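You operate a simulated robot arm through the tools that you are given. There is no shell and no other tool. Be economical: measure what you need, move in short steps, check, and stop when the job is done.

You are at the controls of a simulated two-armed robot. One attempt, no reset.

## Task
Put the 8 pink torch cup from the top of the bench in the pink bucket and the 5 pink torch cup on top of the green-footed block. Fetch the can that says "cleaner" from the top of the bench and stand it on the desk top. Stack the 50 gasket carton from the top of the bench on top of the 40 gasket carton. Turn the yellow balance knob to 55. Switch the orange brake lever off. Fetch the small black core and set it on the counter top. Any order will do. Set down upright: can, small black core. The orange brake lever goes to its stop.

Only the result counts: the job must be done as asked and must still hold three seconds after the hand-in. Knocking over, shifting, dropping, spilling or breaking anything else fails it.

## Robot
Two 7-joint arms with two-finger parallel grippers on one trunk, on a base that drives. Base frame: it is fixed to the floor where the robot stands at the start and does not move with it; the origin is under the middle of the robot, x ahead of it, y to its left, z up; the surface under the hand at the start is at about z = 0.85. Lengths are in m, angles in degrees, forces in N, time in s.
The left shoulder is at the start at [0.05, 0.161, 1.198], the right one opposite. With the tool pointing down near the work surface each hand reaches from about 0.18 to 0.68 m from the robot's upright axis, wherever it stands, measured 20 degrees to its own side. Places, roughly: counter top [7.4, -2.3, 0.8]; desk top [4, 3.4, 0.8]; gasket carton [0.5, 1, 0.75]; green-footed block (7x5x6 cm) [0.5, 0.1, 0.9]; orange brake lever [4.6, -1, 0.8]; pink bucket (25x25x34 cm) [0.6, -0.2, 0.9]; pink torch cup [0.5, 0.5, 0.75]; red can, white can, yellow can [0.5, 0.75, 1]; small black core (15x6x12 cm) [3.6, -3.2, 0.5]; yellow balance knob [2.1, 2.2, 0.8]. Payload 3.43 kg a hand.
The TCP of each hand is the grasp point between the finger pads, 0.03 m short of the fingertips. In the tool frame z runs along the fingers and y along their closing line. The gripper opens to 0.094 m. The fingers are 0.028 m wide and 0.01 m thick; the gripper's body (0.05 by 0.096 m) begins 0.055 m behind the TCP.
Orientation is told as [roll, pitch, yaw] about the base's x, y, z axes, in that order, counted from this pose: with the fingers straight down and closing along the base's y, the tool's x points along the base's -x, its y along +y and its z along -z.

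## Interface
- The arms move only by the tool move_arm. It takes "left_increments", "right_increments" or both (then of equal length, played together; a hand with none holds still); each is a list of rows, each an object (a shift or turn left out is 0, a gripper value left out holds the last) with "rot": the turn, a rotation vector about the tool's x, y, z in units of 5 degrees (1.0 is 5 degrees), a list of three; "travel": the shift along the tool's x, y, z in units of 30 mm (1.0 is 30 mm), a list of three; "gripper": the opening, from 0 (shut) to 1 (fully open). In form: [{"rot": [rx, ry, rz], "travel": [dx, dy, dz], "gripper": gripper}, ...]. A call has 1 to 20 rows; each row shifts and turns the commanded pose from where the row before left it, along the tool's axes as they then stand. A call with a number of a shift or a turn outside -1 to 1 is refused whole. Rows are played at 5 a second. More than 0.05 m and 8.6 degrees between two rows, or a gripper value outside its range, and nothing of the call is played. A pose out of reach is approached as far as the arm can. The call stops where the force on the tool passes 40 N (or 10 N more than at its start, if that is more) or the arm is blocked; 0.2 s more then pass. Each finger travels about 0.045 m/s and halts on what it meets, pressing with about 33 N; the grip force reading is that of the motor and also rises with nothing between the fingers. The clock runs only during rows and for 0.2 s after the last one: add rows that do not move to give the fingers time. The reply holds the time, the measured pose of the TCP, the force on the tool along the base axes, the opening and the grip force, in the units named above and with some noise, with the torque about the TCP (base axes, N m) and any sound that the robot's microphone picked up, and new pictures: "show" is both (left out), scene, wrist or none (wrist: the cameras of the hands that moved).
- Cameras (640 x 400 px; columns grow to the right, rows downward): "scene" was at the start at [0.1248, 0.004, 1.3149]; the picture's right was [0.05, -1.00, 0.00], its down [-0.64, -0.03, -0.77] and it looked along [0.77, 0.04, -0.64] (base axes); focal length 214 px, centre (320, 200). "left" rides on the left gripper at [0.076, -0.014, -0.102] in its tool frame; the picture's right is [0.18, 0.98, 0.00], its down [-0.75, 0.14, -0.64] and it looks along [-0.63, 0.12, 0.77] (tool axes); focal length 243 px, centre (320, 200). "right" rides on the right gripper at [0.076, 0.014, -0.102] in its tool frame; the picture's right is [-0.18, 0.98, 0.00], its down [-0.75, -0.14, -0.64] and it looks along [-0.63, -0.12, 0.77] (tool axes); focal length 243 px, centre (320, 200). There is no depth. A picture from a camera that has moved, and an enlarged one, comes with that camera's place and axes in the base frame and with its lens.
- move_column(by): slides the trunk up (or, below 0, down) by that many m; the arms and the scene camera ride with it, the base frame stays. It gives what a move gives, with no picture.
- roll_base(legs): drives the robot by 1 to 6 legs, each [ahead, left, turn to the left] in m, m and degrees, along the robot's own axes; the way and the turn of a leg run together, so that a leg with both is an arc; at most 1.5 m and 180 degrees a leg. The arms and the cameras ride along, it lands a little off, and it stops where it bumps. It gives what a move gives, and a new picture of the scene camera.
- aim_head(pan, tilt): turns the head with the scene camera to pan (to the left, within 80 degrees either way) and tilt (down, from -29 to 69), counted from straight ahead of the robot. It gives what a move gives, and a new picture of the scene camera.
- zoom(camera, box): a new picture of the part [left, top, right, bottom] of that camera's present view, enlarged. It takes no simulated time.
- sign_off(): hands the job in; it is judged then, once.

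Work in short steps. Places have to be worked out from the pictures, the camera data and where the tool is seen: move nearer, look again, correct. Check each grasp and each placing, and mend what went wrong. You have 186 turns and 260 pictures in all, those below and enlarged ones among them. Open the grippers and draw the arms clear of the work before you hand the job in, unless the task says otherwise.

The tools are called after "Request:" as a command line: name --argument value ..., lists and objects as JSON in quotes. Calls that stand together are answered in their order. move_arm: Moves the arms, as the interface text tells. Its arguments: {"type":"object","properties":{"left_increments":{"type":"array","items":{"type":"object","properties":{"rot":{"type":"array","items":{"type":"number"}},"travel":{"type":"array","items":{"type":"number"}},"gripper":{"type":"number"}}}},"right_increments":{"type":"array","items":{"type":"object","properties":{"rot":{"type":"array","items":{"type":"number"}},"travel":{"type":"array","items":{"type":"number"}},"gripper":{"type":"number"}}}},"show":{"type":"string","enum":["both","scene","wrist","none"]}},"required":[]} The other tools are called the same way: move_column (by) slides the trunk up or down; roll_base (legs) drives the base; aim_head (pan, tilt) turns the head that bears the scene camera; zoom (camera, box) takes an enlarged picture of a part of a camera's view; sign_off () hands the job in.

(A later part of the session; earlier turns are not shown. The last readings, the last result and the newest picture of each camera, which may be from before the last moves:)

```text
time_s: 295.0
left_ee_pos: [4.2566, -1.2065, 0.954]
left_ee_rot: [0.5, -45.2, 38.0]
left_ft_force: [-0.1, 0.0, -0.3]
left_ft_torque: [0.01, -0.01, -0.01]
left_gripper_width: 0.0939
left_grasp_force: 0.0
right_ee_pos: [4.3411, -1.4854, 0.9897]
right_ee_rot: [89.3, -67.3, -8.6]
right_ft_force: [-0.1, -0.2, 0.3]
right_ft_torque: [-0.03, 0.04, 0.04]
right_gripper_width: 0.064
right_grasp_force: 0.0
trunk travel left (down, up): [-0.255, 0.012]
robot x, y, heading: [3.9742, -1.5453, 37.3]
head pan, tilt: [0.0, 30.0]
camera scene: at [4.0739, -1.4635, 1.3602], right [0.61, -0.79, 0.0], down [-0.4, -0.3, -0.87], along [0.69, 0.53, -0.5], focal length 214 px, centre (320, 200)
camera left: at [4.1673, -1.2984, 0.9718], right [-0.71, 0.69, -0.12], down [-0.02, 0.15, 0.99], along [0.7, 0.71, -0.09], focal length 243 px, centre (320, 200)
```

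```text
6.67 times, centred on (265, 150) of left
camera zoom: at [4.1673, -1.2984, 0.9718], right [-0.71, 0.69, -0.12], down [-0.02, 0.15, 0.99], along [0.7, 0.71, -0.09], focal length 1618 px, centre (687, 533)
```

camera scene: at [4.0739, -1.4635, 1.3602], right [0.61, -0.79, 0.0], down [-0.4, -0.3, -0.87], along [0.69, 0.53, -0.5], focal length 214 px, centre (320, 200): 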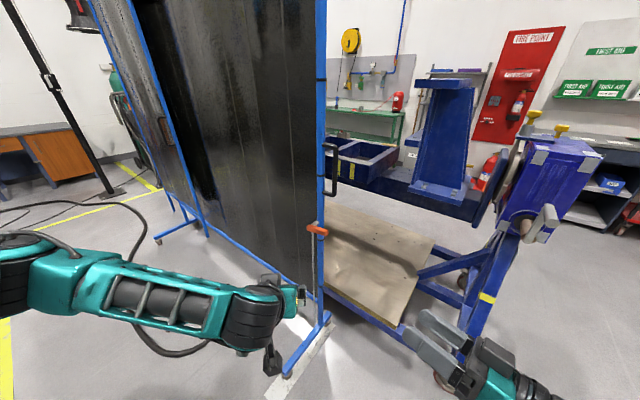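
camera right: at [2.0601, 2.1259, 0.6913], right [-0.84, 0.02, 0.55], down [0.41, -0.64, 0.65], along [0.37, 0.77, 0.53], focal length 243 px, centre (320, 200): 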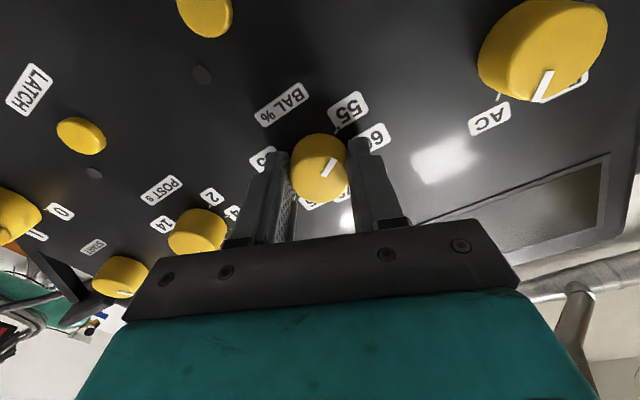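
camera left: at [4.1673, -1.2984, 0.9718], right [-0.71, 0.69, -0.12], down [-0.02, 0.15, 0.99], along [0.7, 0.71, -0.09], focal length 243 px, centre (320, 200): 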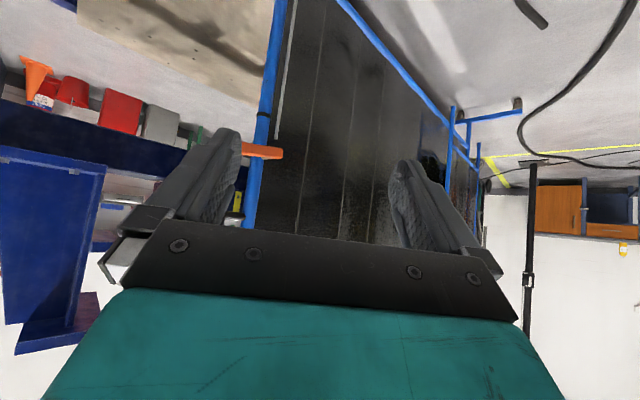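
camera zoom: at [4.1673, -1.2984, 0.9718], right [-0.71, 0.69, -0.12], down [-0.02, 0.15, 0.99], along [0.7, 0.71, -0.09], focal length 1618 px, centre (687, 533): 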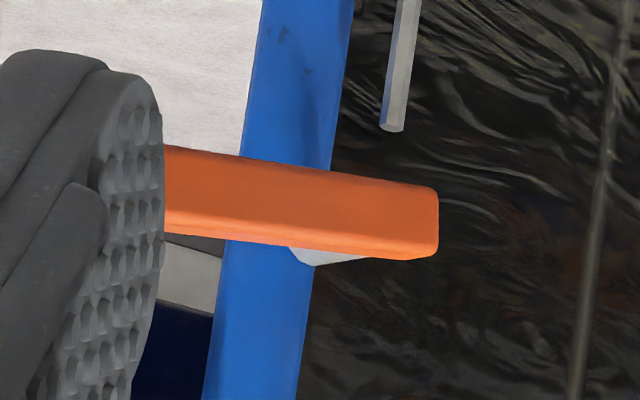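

No label is visible; the bar pivots at its +y end with the free end at ≈(4.587, −1.11, 0.845). I'll close the left gripper and bring the fingertips above the free end.

Request:
move_arm --left_increments '[{"gripper": 0}, {}, {}, {"travel": [-0.9, -0.47, 0.9]}, {"travel": [-0.9, -0.47, 0.9]}, {"travel": [-0.9, -0.47, 0.9]}, {"travel": [-0.9, -0.47, 0.9]}, {"travel": [-0.9, -0.47, 0.9]}, {"travel": [-0.9, -0.47, 0.9]}, {"travel": [-0.9, -0.47, 0.9]}, {}]' --show "both"

Request:
zoom --camera "scene" --box '[262, 190, 372, 260]'

```text
time_s: 297.4
left_ee_pos: [4.5273, -1.1174, 0.9532]
left_ee_rot: [0.3, -45.2, 38.0]
left_ft_force: [0.1, -0.4, -0.5]
left_ft_torque: [0.02, -0.03, -0.01]
left_gripper_width: 0.0001
left_grasp_force: 32.8
right_ee_pos: [4.3406, -1.4874, 0.9903]
right_ee_rot: [89.1, -67.5, -8.8]
right_ft_force: [-0.3, -1.2, 0.1]
right_ft_torque: [-0.01, -0.02, -0.03]
right_gripper_width: 0.0639
right_grasp_force: 0.1
trunk travel left (down, up): [-0.255, 0.012]
robot x, y, heading: [3.9717, -1.5412, 37.6]
head pan, tilt: [0.0, 30.0]
camera scene: at [4.0736, -1.4631, 1.3602], right [0.61, -0.79, 0.0], down [-0.4, -0.3, -0.87], along [0.69, 0.53, -0.5], focal length 214 px, centre (320, 200)
camera left: at [4.4374, -1.208, 0.9723], right [-0.71, 0.69, -0.13], down [-0.02, 0.15, 0.99], along [0.7, 0.71, -0.09], focal length 243 px, centre (320, 200)
```

scene: 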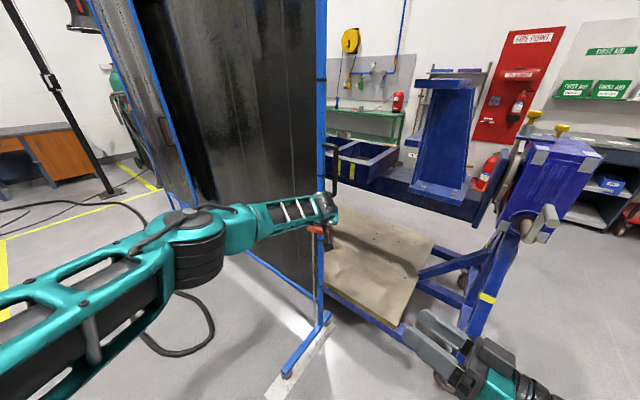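
left: 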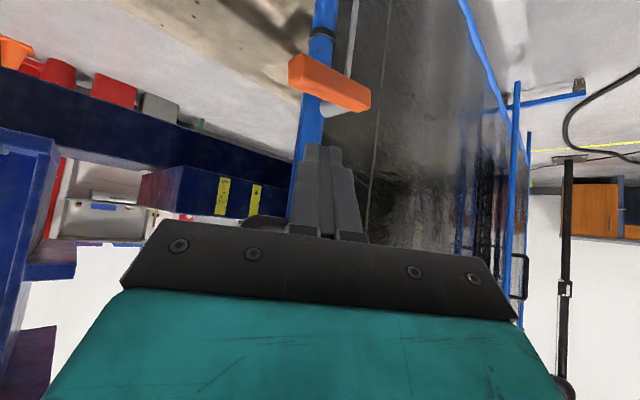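

```text
5.71 times, centred on (317, 225) of scene
camera zoom: at [4.0736, -1.4631, 1.3602], right [0.61, -0.79, 0.0], down [-0.4, -0.3, -0.87], along [0.69, 0.53, -0.5], focal length 1226 px, centre (337, 57)
```

zoom: 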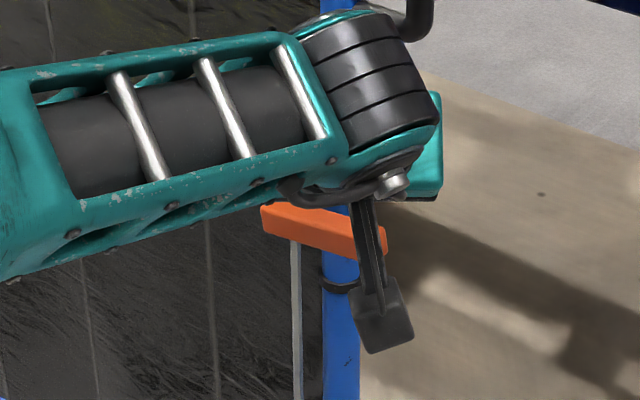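

Refined: bar from (4.578, −1.015) to free end (4.608, −1.083), z≈0.84. Move the fingertips above the free end and start descending.

Request:
move_arm --left_increments '[{"travel": [-0.72, -0.11, 0.72]}, {"travel": [-0.72, -0.11, 0.72]}, {"travel": [0.53, 0, 0.53]}, {"travel": [0.53, 0, 0.53]}, {}]' --show "wrist"

Request:
zoom --camera "left" --box '[260, 60, 400, 180]'

```text
time_s: 298.6
left_ee_pos: [4.5292, -1.0958, 0.9166]
left_ee_rot: [0.4, -45.1, 38.0]
left_ft_force: [-0.1, 0.0, -0.1]
left_ft_torque: [0.04, 0.01, -0.03]
left_gripper_width: 0.0
left_grasp_force: 33.1
left hand out of reach, approached as far as the arm can: row 1, 2, 3, 4
right_ee_pos: [4.3408, -1.4873, 0.9897]
right_ee_rot: [89.2, -67.5, -8.7]
right_ft_force: [0.1, -0.2, 0.2]
right_ft_torque: [0.0, -0.01, 0.01]
right_gripper_width: 0.0637
right_grasp_force: 0.1
trunk travel left (down, up): [-0.255, 0.012]
robot x, y, heading: [3.9721, -1.5419, 37.3]
head pan, tilt: [0.0, 30.0]
camera left: at [4.4387, -1.1863, 0.9349], right [-0.71, 0.69, -0.12], down [-0.02, 0.15, 0.99], along [0.7, 0.71, -0.09], focal length 243 px, centre (320, 200)
```

left: 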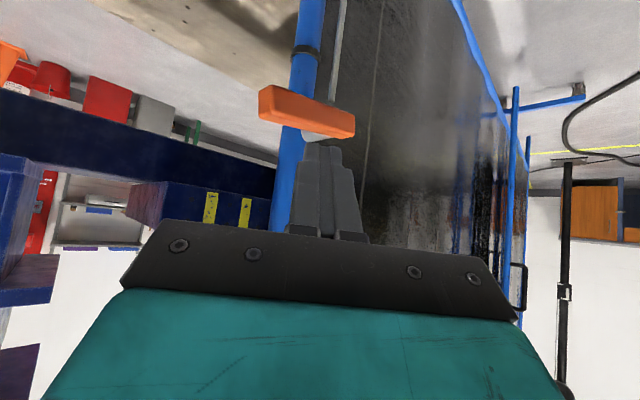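

```text
3.33 times, centred on (330, 120) of left
camera zoom: at [4.4387, -1.1863, 0.9349], right [-0.71, 0.69, -0.12], down [-0.02, 0.15, 0.99], along [0.7, 0.71, -0.09], focal length 809 px, centre (287, 467)
```

zoom: 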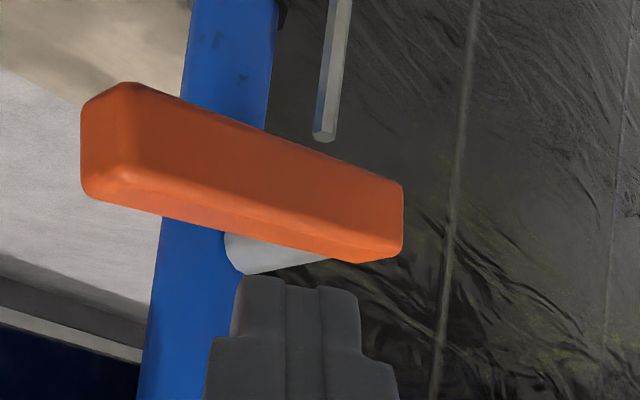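

Out of reach; retract the hand 10 cm, drive the base 12 cm forward.

Request:
move_arm --left_increments '[{"travel": [0.79, 0, -0.79]}, {"travel": [0.79, 0, -0.79]}, {"travel": [0.79, 0, -0.79]}, {"travel": [0.5, 0, -0.79]}]' --show "none"

Request:
roll_base --legs '[[0.13, 0, 0]]'

Request:
move_arm --left_increments '[{}]' --show "wrist"

```text
time_s: 299.6
left_ee_pos: [4.4274, -1.1754, 0.922]
left_ee_rot: [0.6, -45.1, 38.1]
left_ft_force: [-0.3, 0.4, 0.7]
left_ft_torque: [0.01, 0.0, -0.04]
left_gripper_width: 0.0002
left_grasp_force: 32.9
right_ee_pos: [4.3418, -1.488, 0.9898]
right_ee_rot: [89.2, -67.5, -8.7]
right_ft_force: [0.7, 0.3, -0.4]
right_ft_torque: [0.0, 0.01, 0.02]
right_gripper_width: 0.0637
right_grasp_force: 0.1
trunk travel left (down, up): [-0.255, 0.012]
robot x, y, heading: [3.9723, -1.5399, 37.2]
head pan, tilt: [0.0, 30.0]
```

```text
time_s: 300.9
left_ee_pos: [4.5318, -1.0957, 0.921]
left_ee_rot: [0.5, -45.1, 38.0]
left_ft_force: [0.3, 0.0, -0.3]
left_ft_torque: [0.0, 0.0, 0.0]
left_gripper_width: 0.0001
left_grasp_force: 32.7
right_ee_pos: [4.4444, -1.4067, 0.9887]
right_ee_rot: [89.0, -67.4, -8.7]
right_ft_force: [-0.2, 0.4, -0.4]
right_ft_torque: [0.03, 0.0, 0.01]
right_gripper_width: 0.0639
right_grasp_force: 0.1
trunk travel left (down, up): [-0.255, 0.012]
robot x, y, heading: [4.0722, -1.4644, 37.5]
head pan, tilt: [0.0, 30.0]
camera scene: at [4.1779, -1.3837, 1.36], right [0.61, -0.79, 0.0], down [-0.4, -0.31, -0.87], along [0.69, 0.53, -0.5], focal length 214 px, centre (320, 200)
```

scene: 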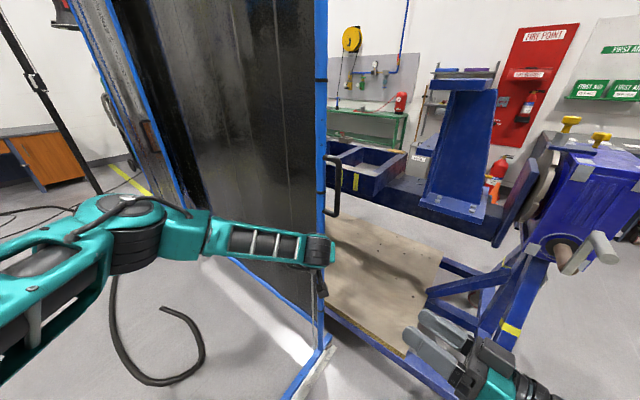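

```text
time_s: 301.3
left_ee_pos: [4.5312, -1.0952, 0.922]
left_ee_rot: [0.4, -45.1, 38.0]
left_ft_force: [-0.4, -1.3, 0.7]
left_ft_torque: [0.0, 0.02, 0.0]
left_gripper_width: 0.0
left_grasp_force: 32.9
right_ee_pos: [4.4447, -1.4084, 0.9876]
right_ee_rot: [89.2, -67.5, -8.7]
right_ft_force: [-0.1, 0.5, 1.0]
right_ft_torque: [0.0, 0.02, 0.01]
right_gripper_width: 0.0638
right_grasp_force: 0.1
trunk travel left (down, up): [-0.255, 0.012]
robot x, y, heading: [4.0716, -1.4639, 37.7]
head pan, tilt: [0.0, 30.0]
camera left: at [4.4415, -1.1865, 0.9406], right [-0.71, 0.69, -0.12], down [-0.02, 0.15, 0.99], along [0.7, 0.71, -0.09], focal length 243 px, centre (320, 200)
```

left: 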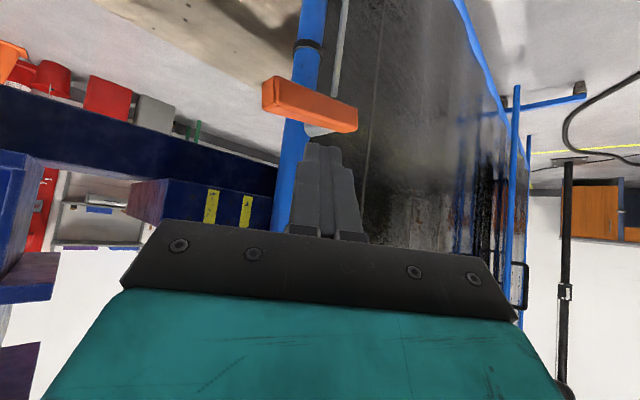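

Consistent: free end ≈(4.608, −1.085, 0.844). Move above it, then press down gradually.

Request:
move_arm --left_increments '[{"travel": [-0.55, -0.47, 0.55]}, {"travel": [-0.5, -0.45, 0.5]}, {"travel": [0.35, 0, 0.35]}, {"travel": [0.35, 0, 0.35]}, {}]' --show "wrist"

```text
time_s: 302.5
left_ee_pos: [4.583, -1.0877, 0.8939]
left_ee_rot: [0.5, -45.4, 38.0]
left_ft_force: [-1.8, 0.1, 8.5]
left_ft_torque: [-0.01, -0.05, 0.0]
left_gripper_width: 0.0
left_grasp_force: 32.7
right_ee_pos: [4.4441, -1.4083, 0.989]
right_ee_rot: [89.3, -67.5, -8.8]
right_ft_force: [-0.1, 0.0, -0.6]
right_ft_torque: [-0.02, -0.02, -0.01]
right_gripper_width: 0.0639
right_grasp_force: 0.0
trunk travel left (down, up): [-0.255, 0.012]
robot x, y, heading: [4.0764, -1.4594, 37.3]
head pan, tilt: [0.0, 30.0]
camera left: at [4.4927, -1.1798, 0.9116], right [-0.71, 0.69, -0.13], down [-0.03, 0.15, 0.99], along [0.7, 0.71, -0.09], focal length 243 px, centre (320, 200)
```

left: 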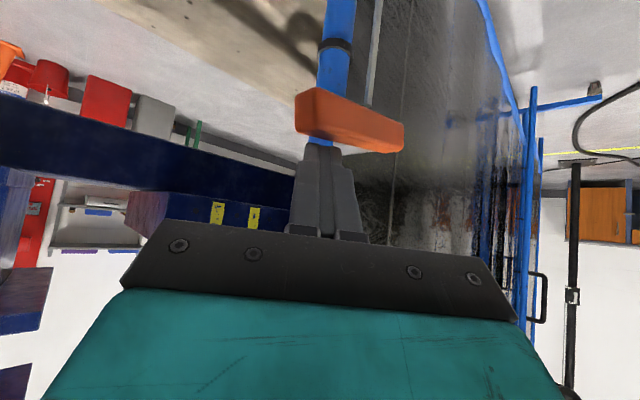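

Contact (8.5 N). Push down further.

Request:
move_arm --left_increments '[{"travel": [0.2, 0, 0.2]}, {"travel": [0.2, 0, 0.2]}, {"travel": [0.2, 0, 0.2]}, {}]' --show "wrist"

```text
time_s: 303.2
left_ee_pos: [4.5912, -1.0845, 0.8899]
left_ee_rot: [0.2, -47.0, 38.2]
left_ft_force: [-0.1, -3.2, 17.7]
left_ft_torque: [0.14, -0.12, 0.04]
left_gripper_width: 0.0
left_grasp_force: 32.3
right_ee_pos: [4.4441, -1.408, 0.9887]
right_ee_rot: [89.1, -67.6, -8.8]
right_ft_force: [0.9, 0.5, 0.5]
right_ft_torque: [0.01, 0.02, 0.0]
right_gripper_width: 0.0641
right_grasp_force: 0.1
trunk travel left (down, up): [-0.255, 0.012]
robot x, y, heading: [4.0728, -1.4638, 37.6]
head pan, tilt: [0.0, 30.0]
stopped in row 3 (left hand): the force on the tool passed its limit at 62 N (the readings are from after the stop); the commanded pose is now the measured one
camera left: at [4.5012, -1.1755, 0.9047], right [-0.71, 0.69, -0.13], down [-0.05, 0.14, 0.99], along [0.71, 0.71, -0.06], focal length 243 px, centre (320, 200)
```

left: 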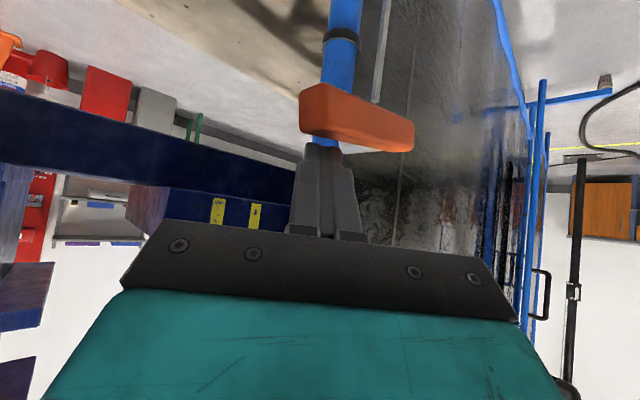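

Pushing down is blocked (62 N), so that end is its stop: OFF must be upward. Withdraw the left hand up and back.

Request:
move_arm --left_increments '[{"travel": [-0.6, 0, -0.6]}, {"travel": [-0.6, 0, -0.6]}, {"travel": [-0.6, 0, -0.6]}, {"travel": [0.8, 0, -0.8]}, {"travel": [0.8, 0.3, -0.8]}, {"travel": [0.8, 0.5, -0.8]}, {"travel": [0.8, 0.5, -0.8]}, {"travel": [0.8, 0.5, -0.8]}, {"travel": [0.8, 0.5, -0.8]}, {"travel": [0.8, 0.5, -0.8]}]' --show "scene"

Request:
zoom --camera "scene" --box '[280, 220, 360, 290]'

```text
time_s: 305.4
left_ee_pos: [4.3474, -1.1675, 0.9581]
left_ee_rot: [0.3, -46.7, 38.3]
left_ft_force: [0.9, 0.4, 0.4]
left_ft_torque: [0.01, 0.01, -0.01]
left_gripper_width: 0.0
left_grasp_force: 33.3
right_ee_pos: [4.4429, -1.4084, 0.9891]
right_ee_rot: [89.1, -67.5, -8.7]
right_ft_force: [0.6, 0.3, 0.4]
right_ft_torque: [0.01, 0.0, 0.0]
right_gripper_width: 0.0641
right_grasp_force: 0.1
trunk travel left (down, up): [-0.255, 0.012]
robot x, y, heading: [4.0714, -1.4631, 37.7]
head pan, tilt: [0.0, 30.0]
camera scene: at [4.1768, -1.3842, 1.3602], right [0.61, -0.79, 0.0], down [-0.4, -0.3, -0.87], along [0.69, 0.53, -0.5], focal length 214 px, centre (320, 200)
```

scene: 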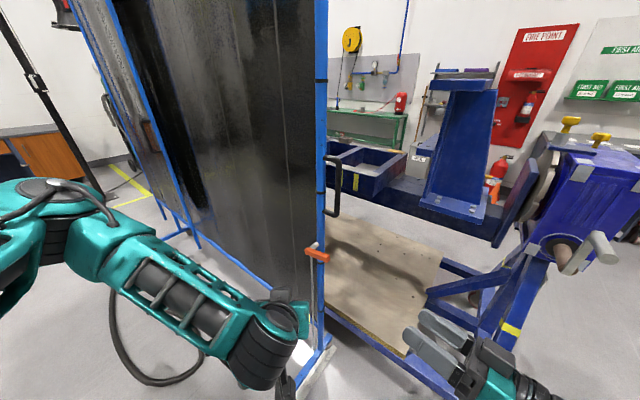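

```text
5.71 times, centred on (320, 255) of scene
camera zoom: at [4.1768, -1.3842, 1.3602], right [0.61, -0.79, 0.0], down [-0.4, -0.3, -0.87], along [0.69, 0.53, -0.5], focal length 1226 px, centre (320, -114)
```

zoom: 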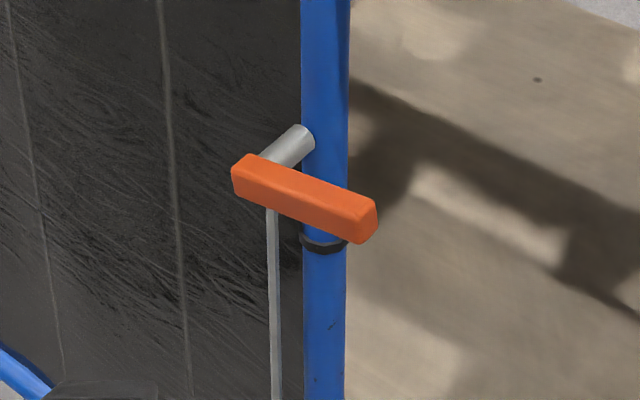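

Refined bar: pivot end (4.563, −1.03), free end (4.59, −1.10), z≈0.853. I'll slip the closed left fingertips under the free end and lift.

Request:
move_arm --left_increments '[{"travel": [0.755, 0, 0.755]}, {"travel": [0.755, 0, 0.755]}, {"travel": [0.755, 0, 0.755]}, {"travel": [0.755, 0, 0.755]}, {"travel": [-0.95, -0.54, 0.95]}, {"travel": [-0.95, -0.54, 0.95]}, {"travel": [-0.95, -0.54, 0.95]}, {"travel": [-0.95, -0.54, 0.95]}, {}]' --show "wrist"

```text
time_s: 307.4
left_ee_pos: [4.5188, -1.1163, 0.8338]
left_ee_rot: [0.3, -46.5, 38.1]
left_ft_force: [0.7, -0.5, 0.9]
left_ft_torque: [-0.04, -0.04, 0.0]
left_gripper_width: 0.0
left_grasp_force: 32.8
right_ee_pos: [4.4439, -1.407, 0.9894]
right_ee_rot: [89.2, -67.4, -8.6]
right_ft_force: [-0.3, 0.1, -0.5]
right_ft_torque: [0.05, 0.01, 0.02]
right_gripper_width: 0.0638
right_grasp_force: 0.0
trunk travel left (down, up): [-0.255, 0.012]
robot x, y, heading: [4.0737, -1.4663, 37.5]
head pan, tilt: [0.0, 30.0]
camera left: at [4.4286, -1.2065, 0.8488], right [-0.71, 0.69, -0.13], down [-0.04, 0.14, 0.99], along [0.7, 0.71, -0.07], focal length 243 px, centre (320, 200)
```

left: 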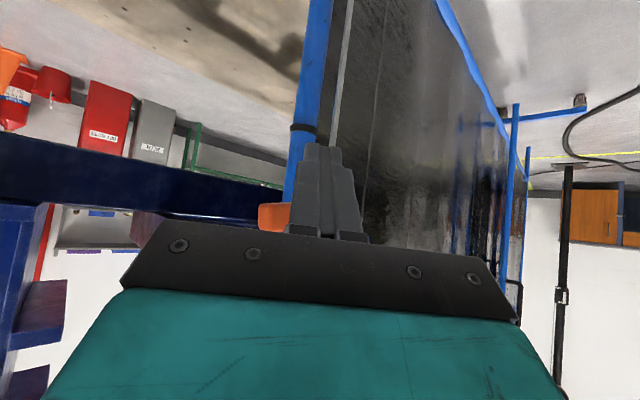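

Fingers are under the bar; shift a bit toward the free end and forward.

Request:
move_arm --left_increments '[{"travel": [-0.44, -0.46, 0.44]}, {"travel": [-0.44, -0.46, 0.44]}, {}]' --show "wrist"

Request:
zoom --camera "scene" --box '[280, 220, 360, 290]'

```text
time_s: 308.2
left_ee_pos: [4.5662, -1.1137, 0.8323]
left_ee_rot: [0.4, -46.5, 38.1]
left_ft_force: [0.9, 0.9, 0.1]
left_ft_torque: [0.01, 0.0, 0.02]
left_gripper_width: 0.0
left_grasp_force: 32.8
right_ee_pos: [4.4434, -1.4091, 0.9889]
right_ee_rot: [89.1, -67.4, -8.7]
right_ft_force: [-0.3, -0.5, -1.1]
right_ft_torque: [-0.02, 0.03, 0.0]
right_gripper_width: 0.064
right_grasp_force: 0.0
trunk travel left (down, up): [-0.255, 0.012]
robot x, y, heading: [4.0722, -1.4666, 37.6]
head pan, tilt: [0.0, 30.0]
camera left: at [4.4763, -1.2055, 0.8487], right [-0.71, 0.69, -0.13], down [-0.04, 0.14, 0.99], along [0.7, 0.71, -0.07], focal length 243 px, centre (320, 200)
```

left: 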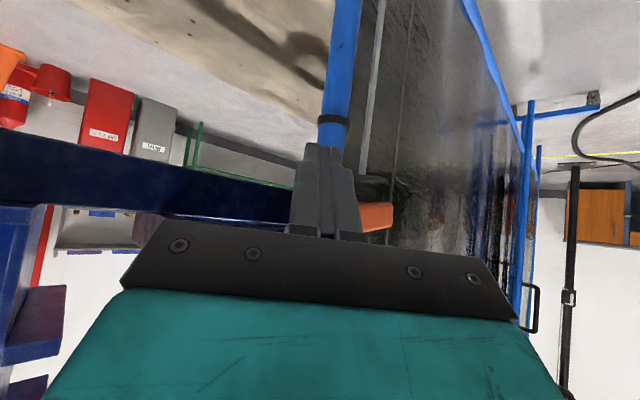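

```text
5.71 times, centred on (320, 255) of scene
camera zoom: at [4.177, -1.3841, 1.3602], right [0.61, -0.79, 0.0], down [-0.4, -0.3, -0.87], along [0.69, 0.53, -0.5], focal length 1226 px, centre (320, -114)
```

zoom: 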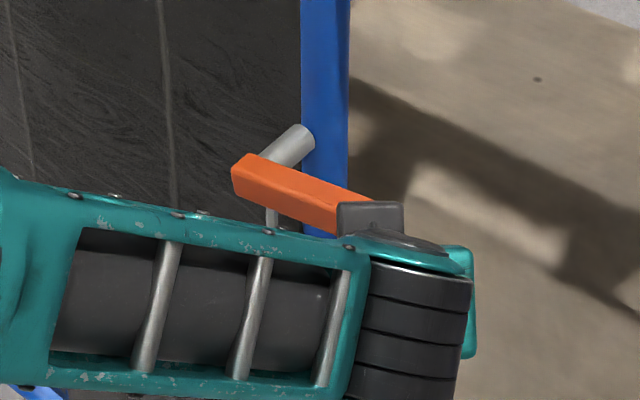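

Now at the free end. Lift.

Request:
move_arm --left_increments '[{"travel": [-0.3, 0, -0.3]}, {"travel": [-0.3, 0, -0.3]}, {"travel": [-0.3, 0, -0.3]}, {}]' --show "wrist"

Request:
zoom --camera "scene" --box '[280, 220, 360, 290]'

```text
time_s: 309.2
left_ee_pos: [4.5652, -1.1157, 0.8733]
left_ee_rot: [0.3, -46.6, 38.1]
left_ft_force: [0.8, -0.9, 0.7]
left_ft_torque: [0.01, 0.0, -0.01]
left_gripper_width: 0.0
left_grasp_force: 33.3
right_ee_pos: [4.4444, -1.4089, 0.9888]
right_ee_rot: [89.3, -67.5, -8.6]
right_ft_force: [-0.2, 0.2, 0.6]
right_ft_torque: [-0.03, -0.01, 0.0]
right_gripper_width: 0.0637
right_grasp_force: 0.0
trunk travel left (down, up): [-0.255, 0.012]
robot x, y, heading: [4.0741, -1.4657, 37.6]
head pan, tilt: [0.0, 30.0]
camera left: at [4.474, -1.2064, 0.8883], right [-0.71, 0.69, -0.13], down [-0.04, 0.14, 0.99], along [0.7, 0.71, -0.07], focal length 243 px, centre (320, 200)
```

left: 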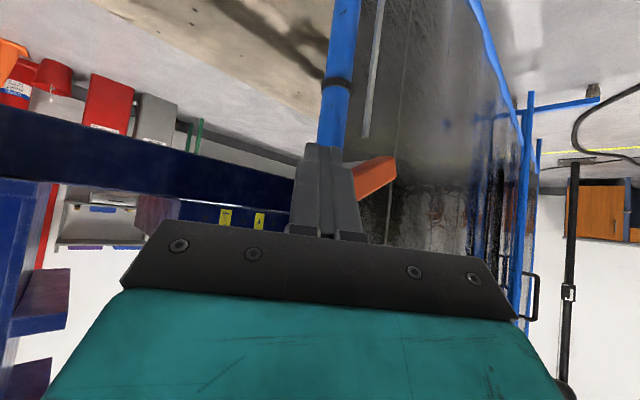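

```text
5.71 times, centred on (320, 255) of scene
camera zoom: at [4.1771, -1.3842, 1.3602], right [0.61, -0.79, 0.0], down [-0.4, -0.3, -0.87], along [0.69, 0.53, -0.5], focal length 1226 px, centre (320, -114)
```

zoom: 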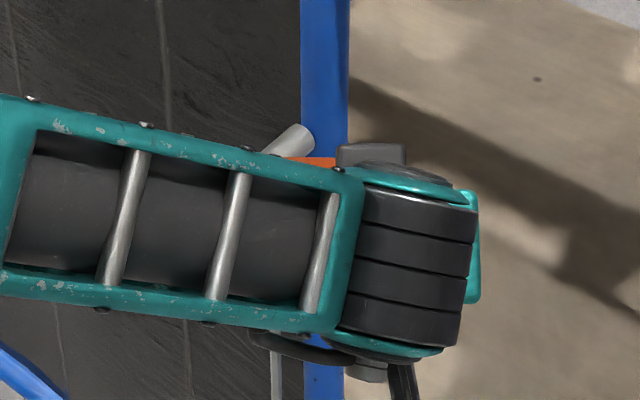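

The lever moves easily upward. Continue up and then push toward the pivot side.

Request:
move_arm --left_increments '[{"travel": [-0.35, 0, -0.35]}, {"travel": [-0.35, 0, -0.35]}, {"travel": [-0.35, 0.2, -0.35]}, {"travel": [-0.2, 0.4, -0.2]}, {}]' --show "wrist"

```text
time_s: 310.4
left_ee_pos: [4.5526, -1.1034, 0.9254]
left_ee_rot: [0.4, -46.4, 38.1]
left_ft_force: [0.7, -0.3, -0.2]
left_ft_torque: [0.02, -0.01, 0.0]
left_gripper_width: 0.0
left_grasp_force: 33.0
right_ee_pos: [4.4441, -1.4078, 0.9898]
right_ee_rot: [89.2, -67.3, -8.7]
right_ft_force: [-0.2, 0.1, 0.2]
right_ft_torque: [-0.01, 0.04, 0.01]
right_gripper_width: 0.064
right_grasp_force: 0.0
trunk travel left (down, up): [-0.255, 0.012]
robot x, y, heading: [4.0755, -1.4664, 37.5]
head pan, tilt: [0.0, 30.0]
camera left: at [4.4621, -1.1936, 0.9404], right [-0.71, 0.69, -0.13], down [-0.04, 0.14, 0.99], along [0.7, 0.71, -0.07], focal length 243 px, centre (320, 200)
```

left: 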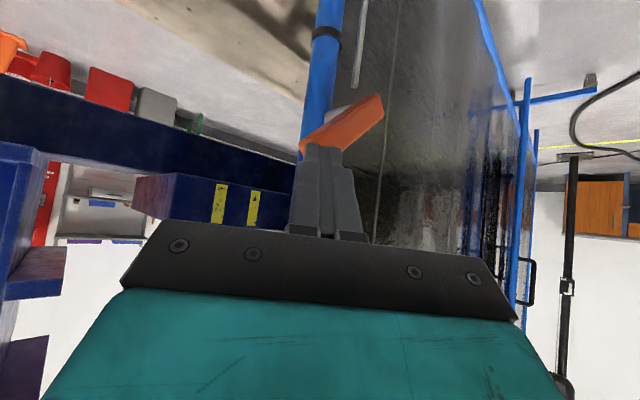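

Bar is at about 45°; the finger slipped past its end. Go around to the outer side, deeper, and push it toward the pivot side.

Request:
move_arm --left_increments '[{"travel": [0.11, -0.56, -0.12]}, {"travel": [0.11, -0.56, -0.12]}, {"travel": [0.06, -0.14, 0.67]}, {"travel": [0.06, -0.14, 0.67]}, {}]' --show "wrist"

```text
time_s: 311.6
left_ee_pos: [4.591, -1.1234, 0.8943]
left_ee_rot: [0.4, -46.5, 38.2]
left_ft_force: [0.3, 0.0, 0.2]
left_ft_torque: [-0.01, -0.03, 0.01]
left_gripper_width: 0.0001
left_grasp_force: 33.2
right_ee_pos: [4.4444, -1.4091, 0.9895]
right_ee_rot: [89.2, -67.4, -8.7]
right_ft_force: [-0.3, 0.1, 0.2]
right_ft_torque: [0.01, 0.01, 0.0]
right_gripper_width: 0.0641
right_grasp_force: 0.1
trunk travel left (down, up): [-0.255, 0.012]
robot x, y, heading: [4.0724, -1.4642, 37.1]
head pan, tilt: [0.0, 30.0]
camera left: at [4.5008, -1.215, 0.9108], right [-0.71, 0.69, -0.13], down [-0.04, 0.14, 0.99], along [0.7, 0.71, -0.07], focal length 243 px, centre (320, 200)
```

left: 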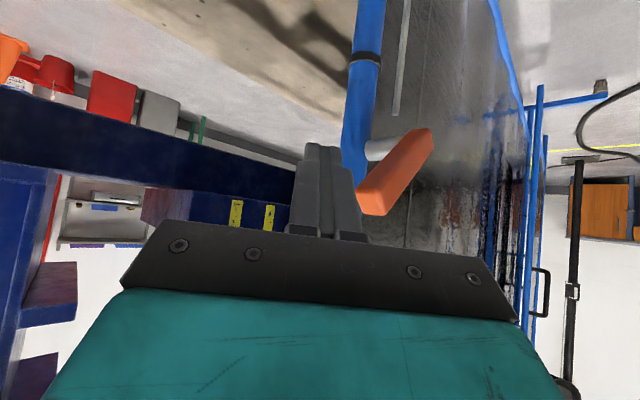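

The finger is on the outer side; push.

Request:
move_arm --left_increments '[{"travel": [-0.27, 0.53, -0.04]}, {"travel": [-0.27, 0.53, -0.04]}, {"travel": [-0.27, 0.53, -0.04]}, {}]' --show "wrist"

```text
time_s: 312.4
left_ee_pos: [4.5812, -1.0906, 0.9211]
left_ee_rot: [-0.8, -47.4, 37.6]
left_ft_force: [3.4, -0.4, 0.4]
left_ft_torque: [0.01, -0.04, -0.13]
left_gripper_width: 0.0
left_grasp_force: 33.3
right_ee_pos: [4.4451, -1.4091, 0.9907]
right_ee_rot: [89.2, -67.5, -8.8]
right_ft_force: [0.1, 1.2, 0.3]
right_ft_torque: [-0.04, -0.01, -0.02]
right_gripper_width: 0.064
right_grasp_force: 0.0
trunk travel left (down, up): [-0.255, 0.012]
robot x, y, heading: [4.0748, -1.4636, 37.3]
head pan, tilt: [0.0, 30.0]
stopped in row 3 (left hand): the force on the tool passed its limit at 45 N (the readings are from after the stop); the commanded pose is now the measured one
camera left: at [4.4898, -1.179, 0.9346], right [-0.69, 0.71, -0.14], down [-0.06, 0.14, 0.99], along [0.72, 0.69, -0.06], focal length 243 px, centre (320, 200)
```

left: 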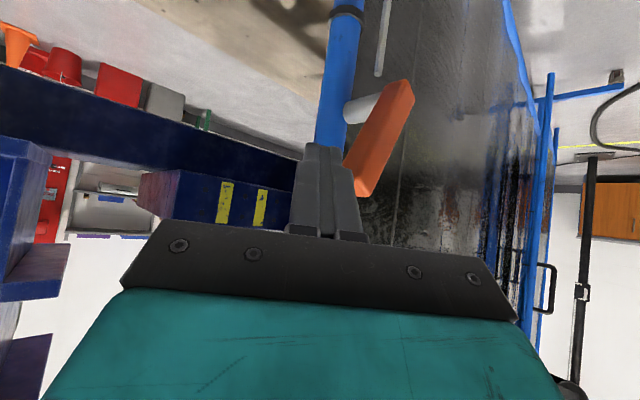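

45 N resistance — probably its stop. Back off and look at the lever.

Request:
move_arm --left_increments '[{"travel": [0.1, -0.7, 0]}, {"travel": [0.1, -0.7, 0]}, {"travel": [0.7, -0.3, -0.7]}, {"travel": [0.8, 0, -0.8]}, {"travel": [0.8, 0, -0.8]}, {"travel": [0.8, 0, -0.8]}, {}]' --show "wrist"

Request:
zoom --camera "scene" --box '[280, 220, 360, 290]'

```text
time_s: 314.0
left_ee_pos: [4.504, -1.2126, 0.91]
left_ee_rot: [-0.5, -47.4, 37.6]
left_ft_force: [-0.2, -0.4, -0.3]
left_ft_torque: [0.01, -0.02, 0.0]
left_gripper_width: 0.0002
left_grasp_force: 33.3
right_ee_pos: [4.4454, -1.4083, 0.9894]
right_ee_rot: [89.2, -67.4, -8.9]
right_ft_force: [0.1, -0.2, -0.3]
right_ft_torque: [-0.01, 0.03, 0.05]
right_gripper_width: 0.0639
right_grasp_force: 0.1
trunk travel left (down, up): [-0.255, 0.012]
robot x, y, heading: [4.0717, -1.4626, 37.3]
head pan, tilt: [0.0, 30.0]
camera left: at [4.4127, -1.3019, 0.9249], right [-0.69, 0.71, -0.14], down [-0.06, 0.14, 0.99], along [0.72, 0.69, -0.06], focal length 243 px, centre (320, 200)
```

left: 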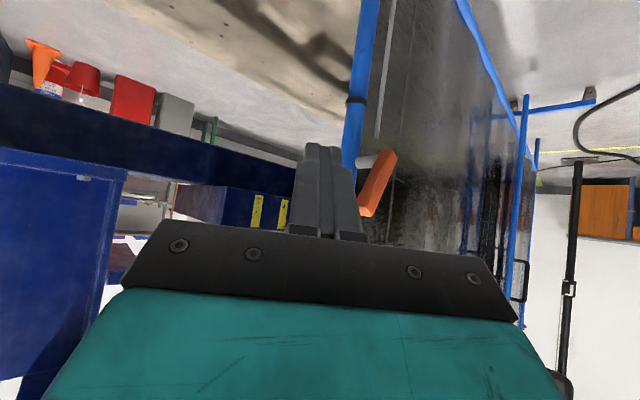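

```text
5.71 times, centred on (320, 255) of scene
camera zoom: at [4.1779, -1.3846, 1.3602], right [0.61, -0.79, 0.0], down [-0.4, -0.3, -0.87], along [0.69, 0.53, -0.5], focal length 1226 px, centre (320, -114)
```

zoom: 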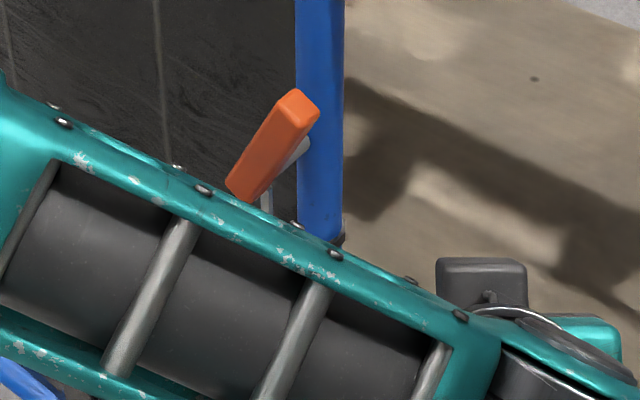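

The lever is now at ~60° up. I'll push it once more lower down the bar to confirm it is at its stop.

Request:
move_arm --left_increments '[{"travel": [-0.62, 0.085, 0.82]}, {"travel": [-0.62, 0.085, 0.82]}, {"travel": [-0.62, 0.085, 0.82]}, {"travel": [-0.62, 0.085, 0.82]}, {}, {"travel": [-0.06, 0.29, 0.06]}, {"travel": [-0.06, 0.29, 0.06]}, {"travel": [-0.06, 0.29, 0.06]}, {"travel": [-0.06, 0.29, 0.06]}, {"travel": [-0.06, 0.29, 0.06]}]' --show "wrist"

```text
time_s: 316.2
left_ee_pos: [4.5799, -1.0877, 0.899]
left_ee_rot: [-0.7, -47.3, 37.6]
left_ft_force: [0.3, -0.6, -0.2]
left_ft_torque: [0.01, 0.01, 0.01]
left_gripper_width: 0.0
left_grasp_force: 32.6
right_ee_pos: [4.4446, -1.4093, 0.9885]
right_ee_rot: [89.1, -67.6, -9.0]
right_ft_force: [-0.4, 0.3, -0.1]
right_ft_torque: [-0.02, -0.03, 0.03]
right_gripper_width: 0.0638
right_grasp_force: 0.0
trunk travel left (down, up): [-0.255, 0.012]
robot x, y, heading: [4.0771, -1.4624, 37.6]
head pan, tilt: [0.0, 30.0]
camera left: at [4.4879, -1.1765, 0.9126], right [-0.69, 0.71, -0.14], down [-0.06, 0.14, 0.99], along [0.72, 0.69, -0.06], focal length 243 px, centre (320, 200)
```

left: 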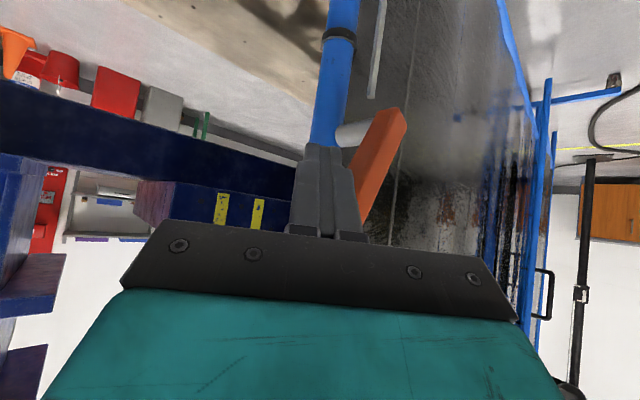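

No contact yet; keep pushing gently.

Request:
move_arm --left_increments '[{"travel": [-0.06, 0.25, 0.06]}, {"travel": [-0.06, 0.25, 0.06]}, {"travel": [-0.06, 0.25, 0.06]}, {"travel": [-0.06, 0.25, 0.06]}]' --show "wrist"

Request:
zoom --camera "scene" --box '[280, 220, 360, 290]'

```text
time_s: 317.2
left_ee_pos: [4.5696, -1.0565, 0.8985]
left_ee_rot: [-0.5, -47.3, 37.6]
left_ft_force: [0.1, 1.2, 0.2]
left_ft_torque: [0.01, 0.01, 0.02]
left_gripper_width: 0.0001
left_grasp_force: 33.0
right_ee_pos: [4.4441, -1.4093, 0.9897]
right_ee_rot: [89.2, -67.6, -8.8]
right_ft_force: [0.7, 0.9, -0.3]
right_ft_torque: [0.02, -0.01, 0.01]
right_gripper_width: 0.0641
right_grasp_force: 0.1
trunk travel left (down, up): [-0.255, 0.012]
robot x, y, heading: [4.0778, -1.463, 37.5]
head pan, tilt: [0.0, 30.0]
camera left: at [4.478, -1.1457, 0.9126], right [-0.69, 0.71, -0.14], down [-0.06, 0.14, 0.99], along [0.72, 0.69, -0.06], focal length 243 px, centre (320, 200)
```

left: 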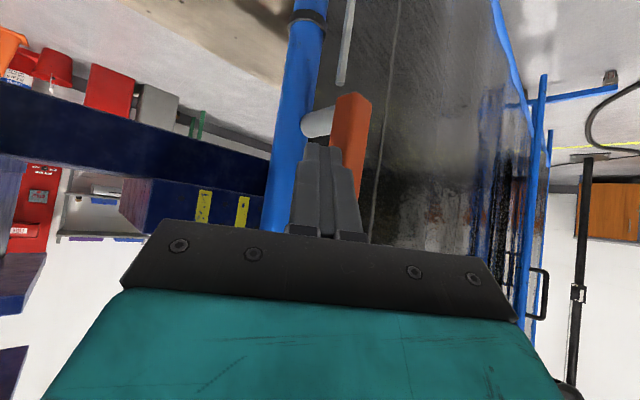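

```text
5.71 times, centred on (320, 255) of scene
camera zoom: at [4.1778, -1.3844, 1.3601], right [0.61, -0.79, 0.0], down [-0.4, -0.3, -0.87], along [0.69, 0.53, -0.5], focal length 1226 px, centre (320, -114)
```

zoom: 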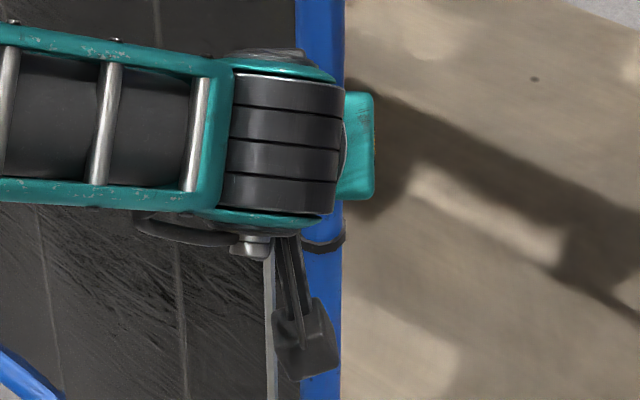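

The lever moved to nearly vertical with little resistance. Continue until it stops.

Request:
move_arm --left_increments '[{"travel": [-0.06, 0.25, 0.06]}, {"travel": [-0.06, 0.25, 0.06]}, {"travel": [-0.06, 0.25, 0.06]}, {"travel": [-0.06, 0.25, 0.06]}]' --show "wrist"

```text
time_s: 318.2
left_ee_pos: [4.5569, -1.0209, 0.8985]
left_ee_rot: [-0.1, -47.3, 38.1]
left_ft_force: [0.4, 0.5, -0.3]
left_ft_torque: [-0.01, -0.02, -0.03]
left_gripper_width: 0.0
left_grasp_force: 32.8
right_ee_pos: [4.4446, -1.4088, 0.9891]
right_ee_rot: [89.1, -67.5, -8.7]
right_ft_force: [0.5, 0.9, 1.1]
right_ft_torque: [-0.02, 0.04, -0.02]
right_gripper_width: 0.0639
right_grasp_force: 0.1
trunk travel left (down, up): [-0.255, 0.012]
robot x, y, heading: [4.0735, -1.4668, 37.7]
head pan, tilt: [0.0, 30.0]
camera left: at [4.4662, -1.1115, 0.9121], right [-0.7, 0.7, -0.14], down [-0.06, 0.14, 0.99], along [0.71, 0.7, -0.06], focal length 243 px, centre (320, 200)
```

left: 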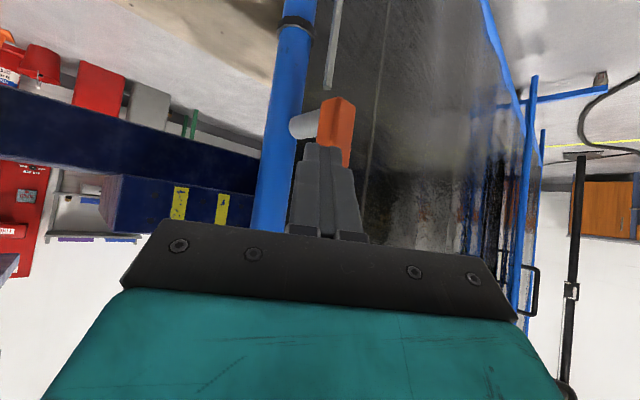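

Retract straight back and look at the result.

Request:
move_arm --left_increments '[{"travel": [0.8, 0, -0.8]}, {"travel": [0.8, 0, -0.8]}, {"travel": [0.8, 0, -0.8]}, {"travel": [0.8, 0, -0.8]}, {"travel": [0.8, 0, -0.8]}, {"travel": [0.8, 0, -0.8]}, {"travel": [0.8, 0, 0.8]}, {"travel": [0.8, 0, 0.8]}, {"travel": [0.8, 0, 0.8]}]' --show "wrist"

Request:
zoom --camera "scene" --box '[270, 210, 350, 280]'

```text
time_s: 320.2
left_ee_pos: [4.4029, -1.1477, 0.789]
left_ee_rot: [-0.6, -47.3, 37.6]
left_ft_force: [0.5, 0.1, -0.2]
left_ft_torque: [-0.02, -0.02, 0.0]
left_gripper_width: 0.0
left_grasp_force: 33.4
right_ee_pos: [4.4447, -1.4104, 0.989]
right_ee_rot: [89.2, -67.4, -9.0]
right_ft_force: [-0.9, -0.5, 0.2]
right_ft_torque: [0.0, 0.0, -0.03]
right_gripper_width: 0.0641
right_grasp_force: 0.0
trunk travel left (down, up): [-0.255, 0.012]
robot x, y, heading: [4.078, -1.4647, 37.3]
head pan, tilt: [0.0, 30.0]
camera left: at [4.3105, -1.238, 0.8037], right [-0.69, 0.71, -0.14], down [-0.06, 0.14, 0.99], along [0.72, 0.69, -0.06], focal length 243 px, centre (320, 200)
```

left: 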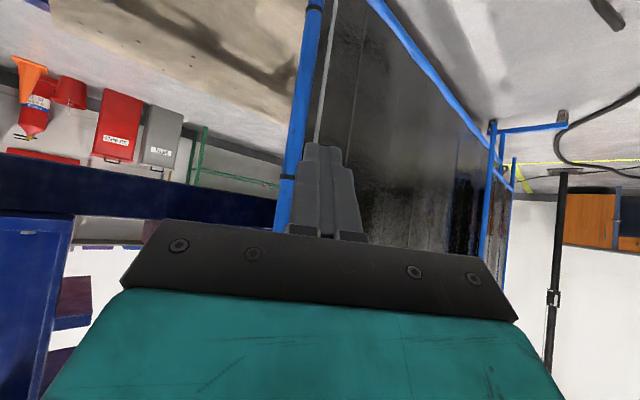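

```text
5.71 times, centred on (310, 245) of scene
camera zoom: at [4.1781, -1.3848, 1.3602], right [0.61, -0.79, 0.0], down [-0.4, -0.3, -0.87], along [0.69, 0.53, -0.5], focal length 1226 px, centre (377, -57)
```

zoom: 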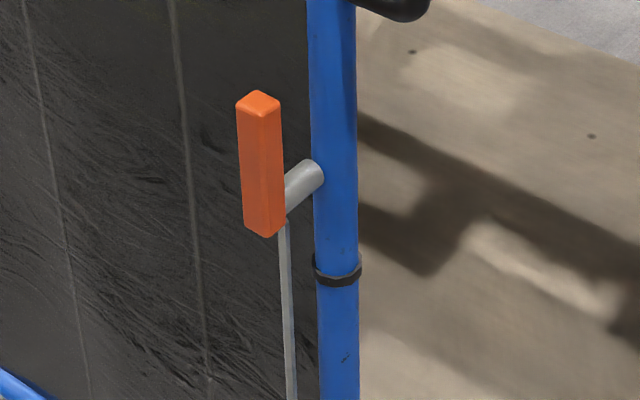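

The lever is vertical (~92°). Verify it's at its stop: push again with the finger deeper, purely in +y.

Request:
move_arm --left_increments '[{"travel": [-0.71, 0, -0.67]}, {"travel": [-0.71, 0, -0.67]}, {"travel": [-0.71, 0, -0.67]}, {"travel": [-0.71, 0, -0.67]}, {"travel": [-0.5, -0.705, 0.52]}, {"travel": [-0.5, -0.705, 0.52]}, {"travel": [-0.5, -0.705, 0.52]}, {"travel": [-0.5, -0.705, 0.52]}, {"travel": [-0.5, -0.705, 0.52]}, {"travel": [-0.5, -0.705, 0.52]}, {"travel": [-0.31, 0.57, 0.32]}, {"travel": [-0.31, 0.57, 0.32]}, {"travel": [-0.31, 0.57, 0.32]}, {}]' --show "wrist"

```text
time_s: 323.2
left_ee_pos: [4.5802, -1.1058, 0.9109]
left_ee_rot: [-0.5, -47.2, 37.5]
left_ft_force: [-0.2, 0.0, 0.3]
left_ft_torque: [0.01, 0.0, -0.02]
left_gripper_width: 0.0
left_grasp_force: 33.4
right_ee_pos: [4.4445, -1.4096, 0.9884]
right_ee_rot: [89.2, -67.4, -8.9]
right_ft_force: [-0.1, -0.5, -0.3]
right_ft_torque: [-0.01, -0.01, 0.01]
right_gripper_width: 0.064
right_grasp_force: 0.1
trunk travel left (down, up): [-0.255, 0.012]
robot x, y, heading: [4.0726, -1.4596, 37.5]
head pan, tilt: [0.0, 30.0]
camera left: at [4.4883, -1.1946, 0.9244], right [-0.69, 0.71, -0.14], down [-0.06, 0.14, 0.99], along [0.72, 0.69, -0.06], focal length 243 px, centre (320, 200)
```

left: 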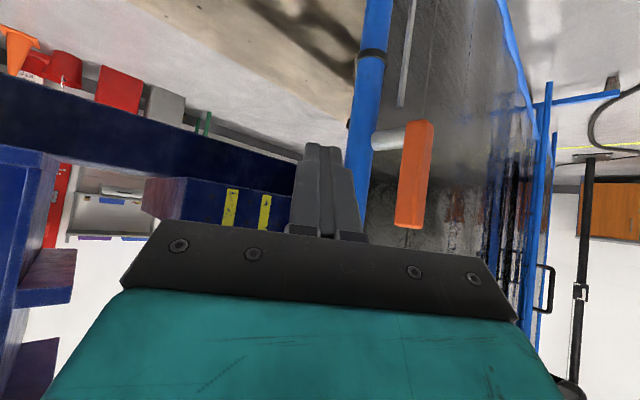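

Clear view: lever vertical. Adjust depth slightly and push in +y until resistance.

Request:
move_arm --left_increments '[{"travel": [0.36, 0.25, -0.09]}, {"travel": [-0.14, 0.26, 0.15]}, {"travel": [-0.14, 0.26, 0.15]}, {"travel": [-0.14, 0.26, 0.15]}, {"travel": [-0.14, 0.26, 0.15]}, {"travel": [-0.14, 0.26, 0.15]}, {"travel": [-0.1, 0.2, 0.11]}, {}]' --show "wrist"

```text
time_s: 325.0
left_ee_pos: [4.5701, -1.0484, 0.9052]
left_ee_rot: [-0.6, -47.2, 37.5]
left_ft_force: [-0.6, -0.3, -0.1]
left_ft_torque: [-0.01, -0.04, -0.03]
left_gripper_width: 0.0
left_grasp_force: 32.8
right_ee_pos: [4.4448, -1.4092, 0.9907]
right_ee_rot: [89.2, -67.4, -9.0]
right_ft_force: [-0.3, 0.5, 0.3]
right_ft_torque: [-0.01, -0.03, 0.03]
right_gripper_width: 0.0639
right_grasp_force: 0.0
trunk travel left (down, up): [-0.255, 0.012]
robot x, y, heading: [4.0718, -1.4665, 37.3]
head pan, tilt: [0.0, 30.0]
camera left: at [4.4779, -1.1376, 0.9196], right [-0.69, 0.71, -0.14], down [-0.06, 0.14, 0.99], along [0.72, 0.69, -0.06], focal length 243 px, centre (320, 200)
```

left: 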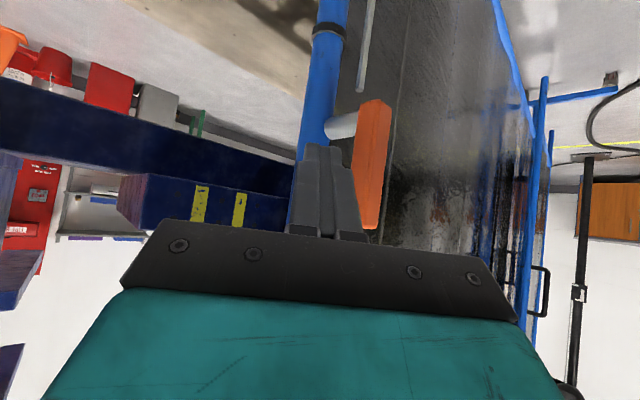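

Request:
move_arm --left_increments '[{"travel": [-0.1, 0.2, 0.11]}, {"travel": [-0.1, 0.2, 0.11]}, {"travel": [-0.1, 0.2, 0.11]}, {}]' --show "wrist"

```text
time_s: 326.0
left_ee_pos: [4.5699, -1.027, 0.9041]
left_ee_rot: [-0.5, -47.3, 37.5]
left_ft_force: [-0.7, 0.3, 0.6]
left_ft_torque: [0.03, 0.01, -0.02]
left_gripper_width: 0.0001
left_grasp_force: 33.1
right_ee_pos: [4.4452, -1.4089, 0.9879]
right_ee_rot: [89.2, -67.4, -8.8]
right_ft_force: [0.0, -0.1, -0.6]
right_ft_torque: [0.01, -0.02, 0.0]
right_gripper_width: 0.0637
right_grasp_force: 0.1
trunk travel left (down, up): [-0.255, 0.012]
robot x, y, heading: [4.0745, -1.4657, 37.4]
head pan, tilt: [0.0, 30.0]
camera left: at [4.477, -1.1161, 0.918], right [-0.69, 0.71, -0.14], down [-0.06, 0.14, 0.99], along [0.72, 0.69, -0.06], focal length 243 px, centre (320, 200)
```

left: 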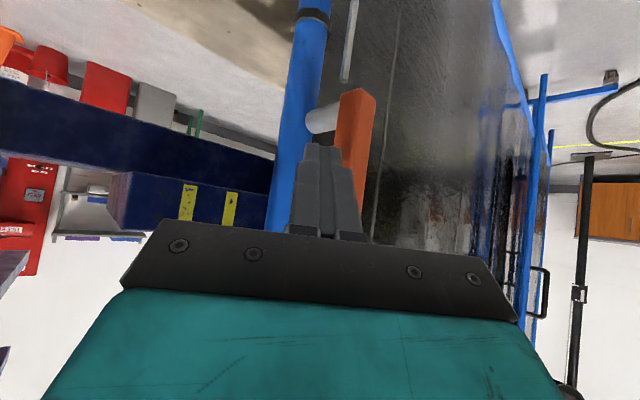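

Request:
move_arm --left_increments '[{"travel": [-0.1, 0.2, 0.11]}, {"travel": [-0.1, 0.2, 0.11]}, {"travel": [-0.1, 0.2, 0.11]}, {"travel": [-0.1, 0.2, 0.11]}, {}]' --show "wrist"

```text
time_s: 327.2
left_ee_pos: [4.5702, -0.9957, 0.9046]
left_ee_rot: [-0.4, -47.3, 37.7]
left_ft_force: [-0.3, 1.1, -0.7]
left_ft_torque: [-0.02, 0.02, -0.04]
left_gripper_width: 0.0
left_grasp_force: 33.5
right_ee_pos: [4.4435, -1.4086, 0.9899]
right_ee_rot: [89.1, -67.3, -8.8]
right_ft_force: [0.0, 0.5, 0.0]
right_ft_torque: [-0.02, 0.01, -0.02]
right_gripper_width: 0.0642
right_grasp_force: 0.1
trunk travel left (down, up): [-0.255, 0.012]
robot x, y, heading: [4.0725, -1.4655, 37.2]
head pan, tilt: [0.0, 30.0]
camera left: at [4.4774, -1.084, 0.9189], right [-0.7, 0.71, -0.14], down [-0.06, 0.14, 0.99], along [0.72, 0.7, -0.06], focal length 243 px, centre (320, 200)
```

left: 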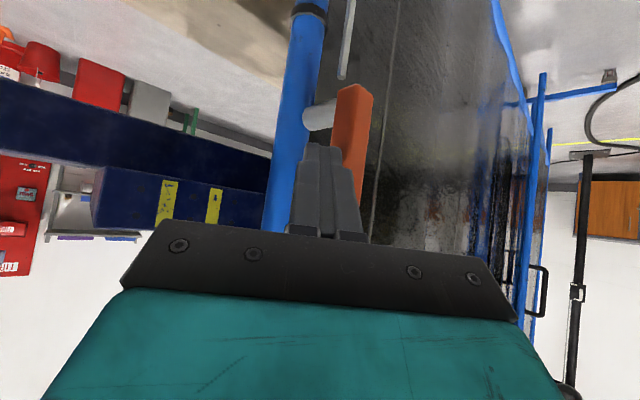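

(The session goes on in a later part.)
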